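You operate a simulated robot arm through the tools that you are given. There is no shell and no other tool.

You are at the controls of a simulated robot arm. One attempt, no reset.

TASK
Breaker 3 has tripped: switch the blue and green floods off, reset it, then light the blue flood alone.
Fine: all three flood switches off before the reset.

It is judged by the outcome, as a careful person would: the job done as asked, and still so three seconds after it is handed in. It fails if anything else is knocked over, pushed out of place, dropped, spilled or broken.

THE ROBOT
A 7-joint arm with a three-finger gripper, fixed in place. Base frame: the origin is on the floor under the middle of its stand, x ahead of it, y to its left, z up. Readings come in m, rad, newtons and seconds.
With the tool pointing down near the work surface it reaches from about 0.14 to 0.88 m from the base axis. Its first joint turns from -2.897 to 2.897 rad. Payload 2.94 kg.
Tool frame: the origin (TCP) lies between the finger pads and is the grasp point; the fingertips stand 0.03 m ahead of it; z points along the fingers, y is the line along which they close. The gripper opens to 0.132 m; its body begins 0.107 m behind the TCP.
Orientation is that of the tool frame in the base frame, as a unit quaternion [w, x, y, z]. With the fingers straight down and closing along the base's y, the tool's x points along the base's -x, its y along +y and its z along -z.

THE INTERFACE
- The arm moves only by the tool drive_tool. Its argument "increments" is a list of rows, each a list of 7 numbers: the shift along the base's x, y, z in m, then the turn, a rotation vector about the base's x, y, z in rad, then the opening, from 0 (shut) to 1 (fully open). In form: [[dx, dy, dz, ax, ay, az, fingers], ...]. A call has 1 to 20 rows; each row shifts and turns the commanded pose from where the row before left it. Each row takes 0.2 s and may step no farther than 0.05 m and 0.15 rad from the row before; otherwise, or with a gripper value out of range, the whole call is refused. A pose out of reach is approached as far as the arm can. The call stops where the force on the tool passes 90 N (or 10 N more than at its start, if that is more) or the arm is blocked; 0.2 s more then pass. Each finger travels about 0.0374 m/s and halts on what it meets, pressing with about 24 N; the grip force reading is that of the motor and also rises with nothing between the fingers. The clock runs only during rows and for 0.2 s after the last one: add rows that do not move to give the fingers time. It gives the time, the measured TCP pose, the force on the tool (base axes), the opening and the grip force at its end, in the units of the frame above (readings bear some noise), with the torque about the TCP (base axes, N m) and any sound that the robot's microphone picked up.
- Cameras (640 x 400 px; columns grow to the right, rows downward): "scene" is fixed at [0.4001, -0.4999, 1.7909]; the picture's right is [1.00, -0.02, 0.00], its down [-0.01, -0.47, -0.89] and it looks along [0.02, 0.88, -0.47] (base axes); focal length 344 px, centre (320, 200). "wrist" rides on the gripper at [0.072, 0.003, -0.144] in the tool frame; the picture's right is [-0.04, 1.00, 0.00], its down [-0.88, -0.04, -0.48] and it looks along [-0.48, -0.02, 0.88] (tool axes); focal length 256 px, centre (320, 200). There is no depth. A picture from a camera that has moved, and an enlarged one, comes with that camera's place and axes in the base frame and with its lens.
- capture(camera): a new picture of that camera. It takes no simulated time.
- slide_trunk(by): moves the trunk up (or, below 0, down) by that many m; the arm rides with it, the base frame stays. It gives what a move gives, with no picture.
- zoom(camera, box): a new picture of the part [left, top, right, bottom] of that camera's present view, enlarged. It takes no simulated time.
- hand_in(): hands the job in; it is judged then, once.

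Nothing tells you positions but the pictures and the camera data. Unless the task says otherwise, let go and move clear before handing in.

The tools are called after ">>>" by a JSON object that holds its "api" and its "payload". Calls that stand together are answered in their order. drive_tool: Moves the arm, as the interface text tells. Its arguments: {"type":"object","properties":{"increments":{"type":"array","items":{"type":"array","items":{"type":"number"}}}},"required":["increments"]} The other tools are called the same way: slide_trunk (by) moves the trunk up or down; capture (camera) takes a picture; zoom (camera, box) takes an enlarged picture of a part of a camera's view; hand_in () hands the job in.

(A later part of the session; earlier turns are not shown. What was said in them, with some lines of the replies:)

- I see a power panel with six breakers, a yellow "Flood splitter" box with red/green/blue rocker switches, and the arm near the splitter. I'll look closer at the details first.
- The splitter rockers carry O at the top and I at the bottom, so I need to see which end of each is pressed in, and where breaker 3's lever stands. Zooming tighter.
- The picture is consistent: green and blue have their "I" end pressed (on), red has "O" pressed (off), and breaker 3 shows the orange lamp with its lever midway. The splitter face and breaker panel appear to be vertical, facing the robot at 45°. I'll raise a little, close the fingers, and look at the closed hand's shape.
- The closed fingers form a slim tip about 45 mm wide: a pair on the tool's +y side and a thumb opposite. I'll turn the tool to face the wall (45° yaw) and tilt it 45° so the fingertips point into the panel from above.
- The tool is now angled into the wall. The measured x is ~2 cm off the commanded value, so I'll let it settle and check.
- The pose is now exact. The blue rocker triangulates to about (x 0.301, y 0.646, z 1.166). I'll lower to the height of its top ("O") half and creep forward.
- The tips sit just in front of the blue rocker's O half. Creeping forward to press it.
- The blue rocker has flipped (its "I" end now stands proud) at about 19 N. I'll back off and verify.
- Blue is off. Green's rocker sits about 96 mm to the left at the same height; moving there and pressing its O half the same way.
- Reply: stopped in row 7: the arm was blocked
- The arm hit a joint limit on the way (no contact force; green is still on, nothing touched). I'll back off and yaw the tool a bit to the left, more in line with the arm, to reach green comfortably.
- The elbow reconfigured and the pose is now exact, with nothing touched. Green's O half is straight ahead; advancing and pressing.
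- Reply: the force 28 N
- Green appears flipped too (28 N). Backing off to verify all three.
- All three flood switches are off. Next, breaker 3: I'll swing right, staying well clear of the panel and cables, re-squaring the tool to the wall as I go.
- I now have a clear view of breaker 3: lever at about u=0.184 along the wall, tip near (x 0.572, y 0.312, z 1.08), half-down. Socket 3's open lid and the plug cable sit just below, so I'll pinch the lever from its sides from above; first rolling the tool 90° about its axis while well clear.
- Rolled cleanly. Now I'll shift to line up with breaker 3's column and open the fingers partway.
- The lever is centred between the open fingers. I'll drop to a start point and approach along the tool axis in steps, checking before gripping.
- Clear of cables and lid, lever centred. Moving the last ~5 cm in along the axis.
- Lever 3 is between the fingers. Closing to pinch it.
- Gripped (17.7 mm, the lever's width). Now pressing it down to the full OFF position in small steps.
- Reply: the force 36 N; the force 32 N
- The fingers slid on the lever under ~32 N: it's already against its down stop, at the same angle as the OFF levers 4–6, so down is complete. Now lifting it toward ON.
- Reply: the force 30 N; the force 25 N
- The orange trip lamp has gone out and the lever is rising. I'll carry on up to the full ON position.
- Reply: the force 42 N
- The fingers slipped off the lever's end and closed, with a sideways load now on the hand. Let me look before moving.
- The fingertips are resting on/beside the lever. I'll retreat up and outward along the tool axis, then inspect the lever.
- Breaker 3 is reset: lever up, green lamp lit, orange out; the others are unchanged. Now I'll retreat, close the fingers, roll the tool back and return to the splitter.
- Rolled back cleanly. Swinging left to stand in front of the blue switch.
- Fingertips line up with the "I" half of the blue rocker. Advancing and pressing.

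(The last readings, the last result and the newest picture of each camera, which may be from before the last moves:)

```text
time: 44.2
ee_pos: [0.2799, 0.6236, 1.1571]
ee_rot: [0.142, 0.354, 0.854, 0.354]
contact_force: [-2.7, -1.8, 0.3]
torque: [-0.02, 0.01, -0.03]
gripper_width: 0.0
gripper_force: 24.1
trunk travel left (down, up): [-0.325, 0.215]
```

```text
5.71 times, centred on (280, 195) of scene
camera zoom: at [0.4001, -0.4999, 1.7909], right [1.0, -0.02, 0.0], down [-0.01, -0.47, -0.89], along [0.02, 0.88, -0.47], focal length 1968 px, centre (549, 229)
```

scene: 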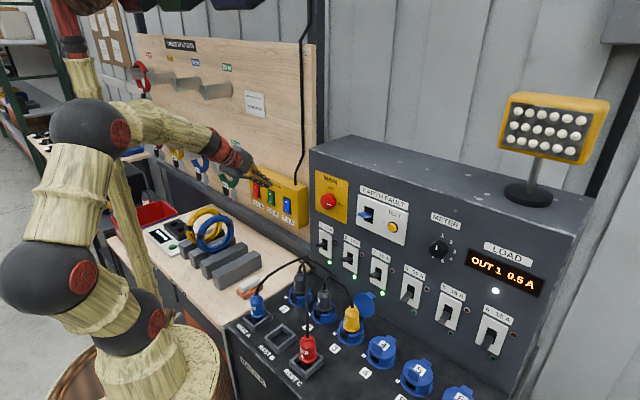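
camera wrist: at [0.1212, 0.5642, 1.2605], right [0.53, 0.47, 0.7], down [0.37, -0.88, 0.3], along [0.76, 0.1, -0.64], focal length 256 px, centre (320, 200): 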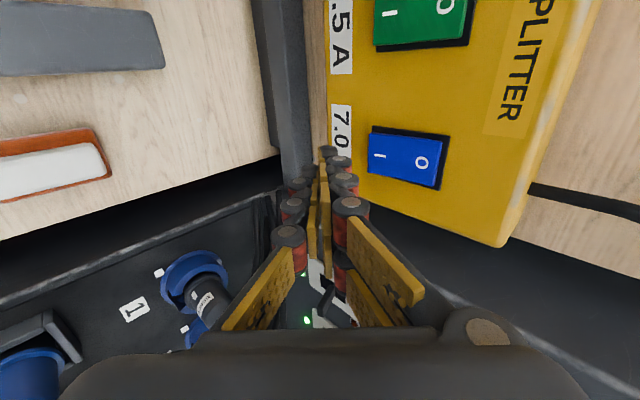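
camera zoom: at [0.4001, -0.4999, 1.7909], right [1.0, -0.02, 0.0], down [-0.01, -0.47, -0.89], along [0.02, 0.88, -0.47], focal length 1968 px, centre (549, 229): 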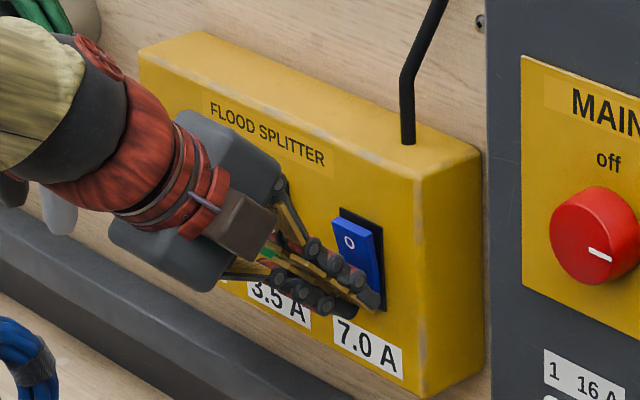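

The blue rocker has flipped on (O end now proud). One small extra push to seat it, then back away.

>>> {"api": "drive_tool", "payload": {"increments": [[0.0015, 0.0015, 0, 0, 0, 0, 0], [-0.0085, -0.0085, 0, 0, 0, 0, 0], [-0.0141, -0.0141, 0, 0, 0, 0, 0], [-0.0141, -0.0141, 0, 0, 0, 0, 0], [-0.0106, -0.0106, 0, 0, 0, 0, 0], [0, 0, 0, 0, 0, 0, 0]]}}

>>> {"api": "capture", "payload": {"camera": "wrist"}}

>>> {"api": "capture", "payload": {"camera": "scene"}}

>>> {"api": "zoom", "payload": {"camera": "scene", "box": [240, 160, 320, 230]}}

```text
time: 45.6
ee_pos: [0.2332, 0.578, 1.1564]
ee_rot: [0.143, 0.354, 0.854, 0.353]
contact_force: [0.7, -0.8, -0.6]
torque: [0.0, -0.03, -0.04]
gripper_width: 0.0
gripper_force: 24.3
trunk travel left (down, up): [-0.325, 0.215]
```

```text
taken
camera wrist: at [0.1135, 0.5574, 1.2623], right [0.53, 0.47, 0.7], down [0.37, -0.88, 0.31], along [0.76, 0.1, -0.64], focal length 256 px, centre (320, 200)
```

wrist: 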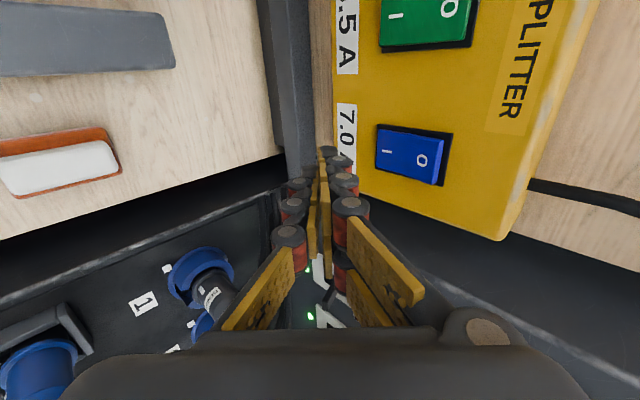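

```text
taken
```

scene: 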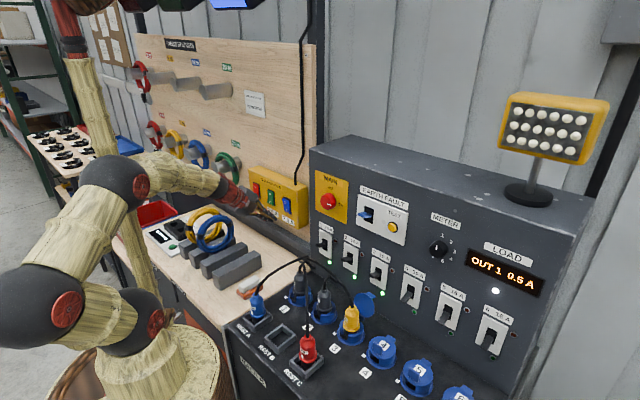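

```text
5.71 times, centred on (280, 195) of scene
camera zoom: at [0.4001, -0.4999, 1.7909], right [1.0, -0.02, 0.0], down [-0.01, -0.47, -0.89], along [0.02, 0.88, -0.47], focal length 1968 px, centre (549, 229)
```

zoom: 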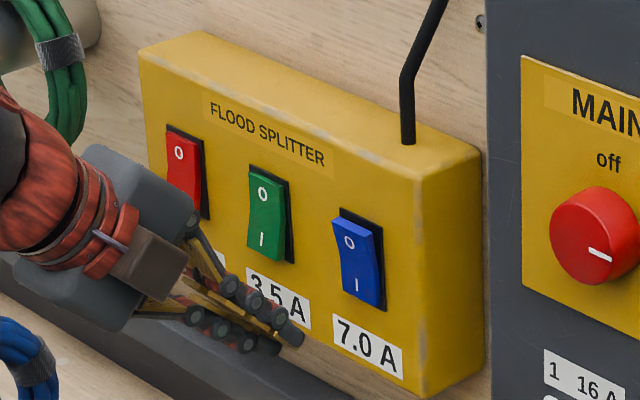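

The blue flood at the top of the picture is now lit. I'll move clear and verify breakers and floods before handing in.

>>> {"api": "drive_tool", "payload": {"increments": [[-0.002, -0.002, 0.03, 0, 0, 0, 0], [-0.002, -0.002, 0.03, 0, 0, 0, 0], [-0.002, -0.002, 0.03, 0, 0, 0, 0], [0.01, -0.02, 0.02, 0, 0, 0, 0], [0, 0, 0, 0, 0, 0, 0.2], [0, 0, 0, 0, 0, 0, 0.2]]}}

>>> {"api": "zoom", "payload": {"camera": "scene", "box": [120, 0, 280, 60]}}

>>> {"api": "zoom", "payload": {"camera": "scene", "box": [240, 165, 310, 225]}}

>>> {"api": "zoom", "payload": {"camera": "scene", "box": [300, 170, 540, 370]}}

>>> {"api": "zoom", "payload": {"camera": "scene", "box": [220, 240, 480, 400]}}

```text
time: 47.0
ee_pos: [0.2398, 0.5501, 1.2669]
ee_rot: [0.142, 0.353, 0.855, 0.353]
contact_force: [-0.6, 0.6, 0.7]
torque: [-0.01, 0.03, -0.02]
gripper_width: 0.0264
gripper_force: 0.1
trunk travel left (down, up): [-0.325, 0.215]
```

```text
4.00 times, centred on (200, 30) of scene
camera zoom: at [0.4001, -0.4999, 1.7909], right [1.0, -0.02, 0.0], down [-0.01, -0.47, -0.89], along [0.02, 0.88, -0.47], focal length 1378 px, centre (800, 880)
```

zoom: 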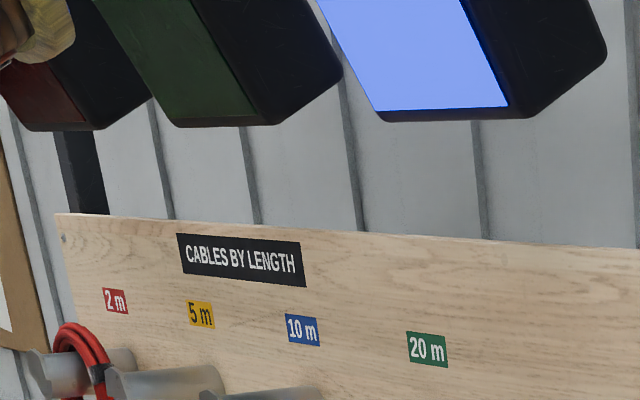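

```text
6.67 times, centred on (275, 195) of scene
camera zoom: at [0.4001, -0.4999, 1.7909], right [1.0, -0.02, 0.0], down [-0.01, -0.47, -0.89], along [0.02, 0.88, -0.47], focal length 2296 px, centre (620, 233)
```

zoom: 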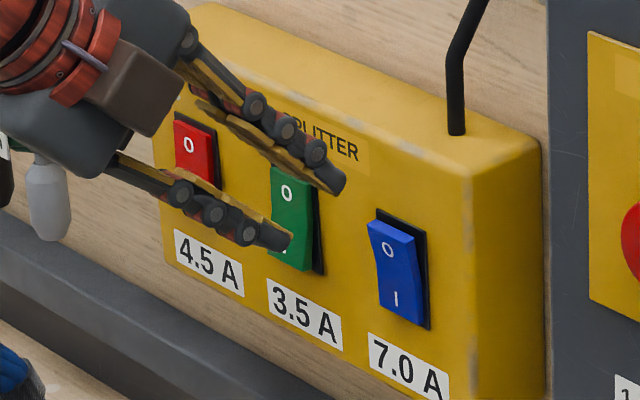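

```text
2.00 times, centred on (420, 270) of scene
camera zoom: at [0.4001, -0.4999, 1.7909], right [1.0, -0.02, 0.0], down [-0.01, -0.47, -0.89], along [0.02, 0.88, -0.47], focal length 689 px, centre (120, 60)
```

zoom: 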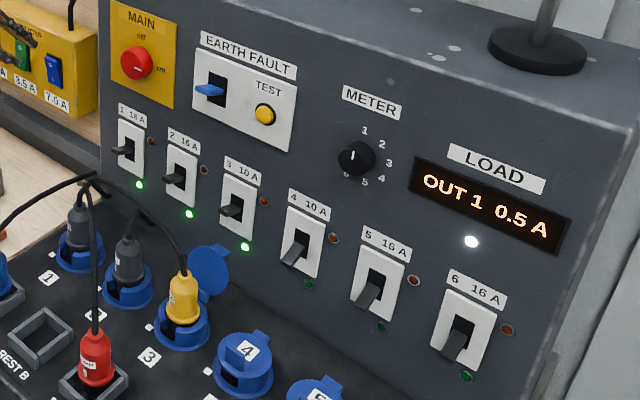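

```text
2.46 times, centred on (350, 320) of scene
camera zoom: at [0.4001, -0.4999, 1.7909], right [1.0, -0.02, 0.0], down [-0.01, -0.47, -0.89], along [0.02, 0.88, -0.47], focal length 848 px, centre (246, -95)
```

zoom: 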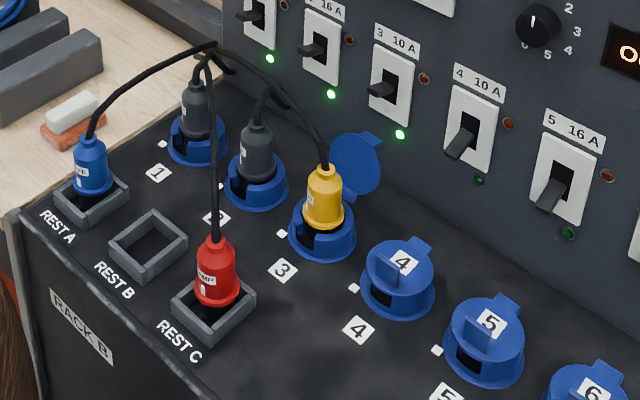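

Everything checks out: only the blue flood is lit, and breaker 3 is on with its green lamp lit. Green and red are off, the other breakers, plugs and lids haven't moved, and the hand is clear. Handing in.

>>> {"api": "hand_in", "payload": {}}

```text
The job is handed in.
```

The job is done and handed in: breaker 3 is reset and holding, and the blue flood is the only one lit.

- **Switches:** I turned blue and green off first. Red was already off, so all three were off before the reset.
- **Reset:** Breaker 3's lever was already fully down, so I lifted it to ON. The orange lamp went out and the green one lit. The fingers slipped off the lever's end at the top of the lift, but the lever stayed up.
- **Blue flood:** I switched blue back on and checked that the red and green floods stayed dark.

In the last pictures, the other breakers, plugs, cables and socket lids were where they started. The hand was clear of everything.
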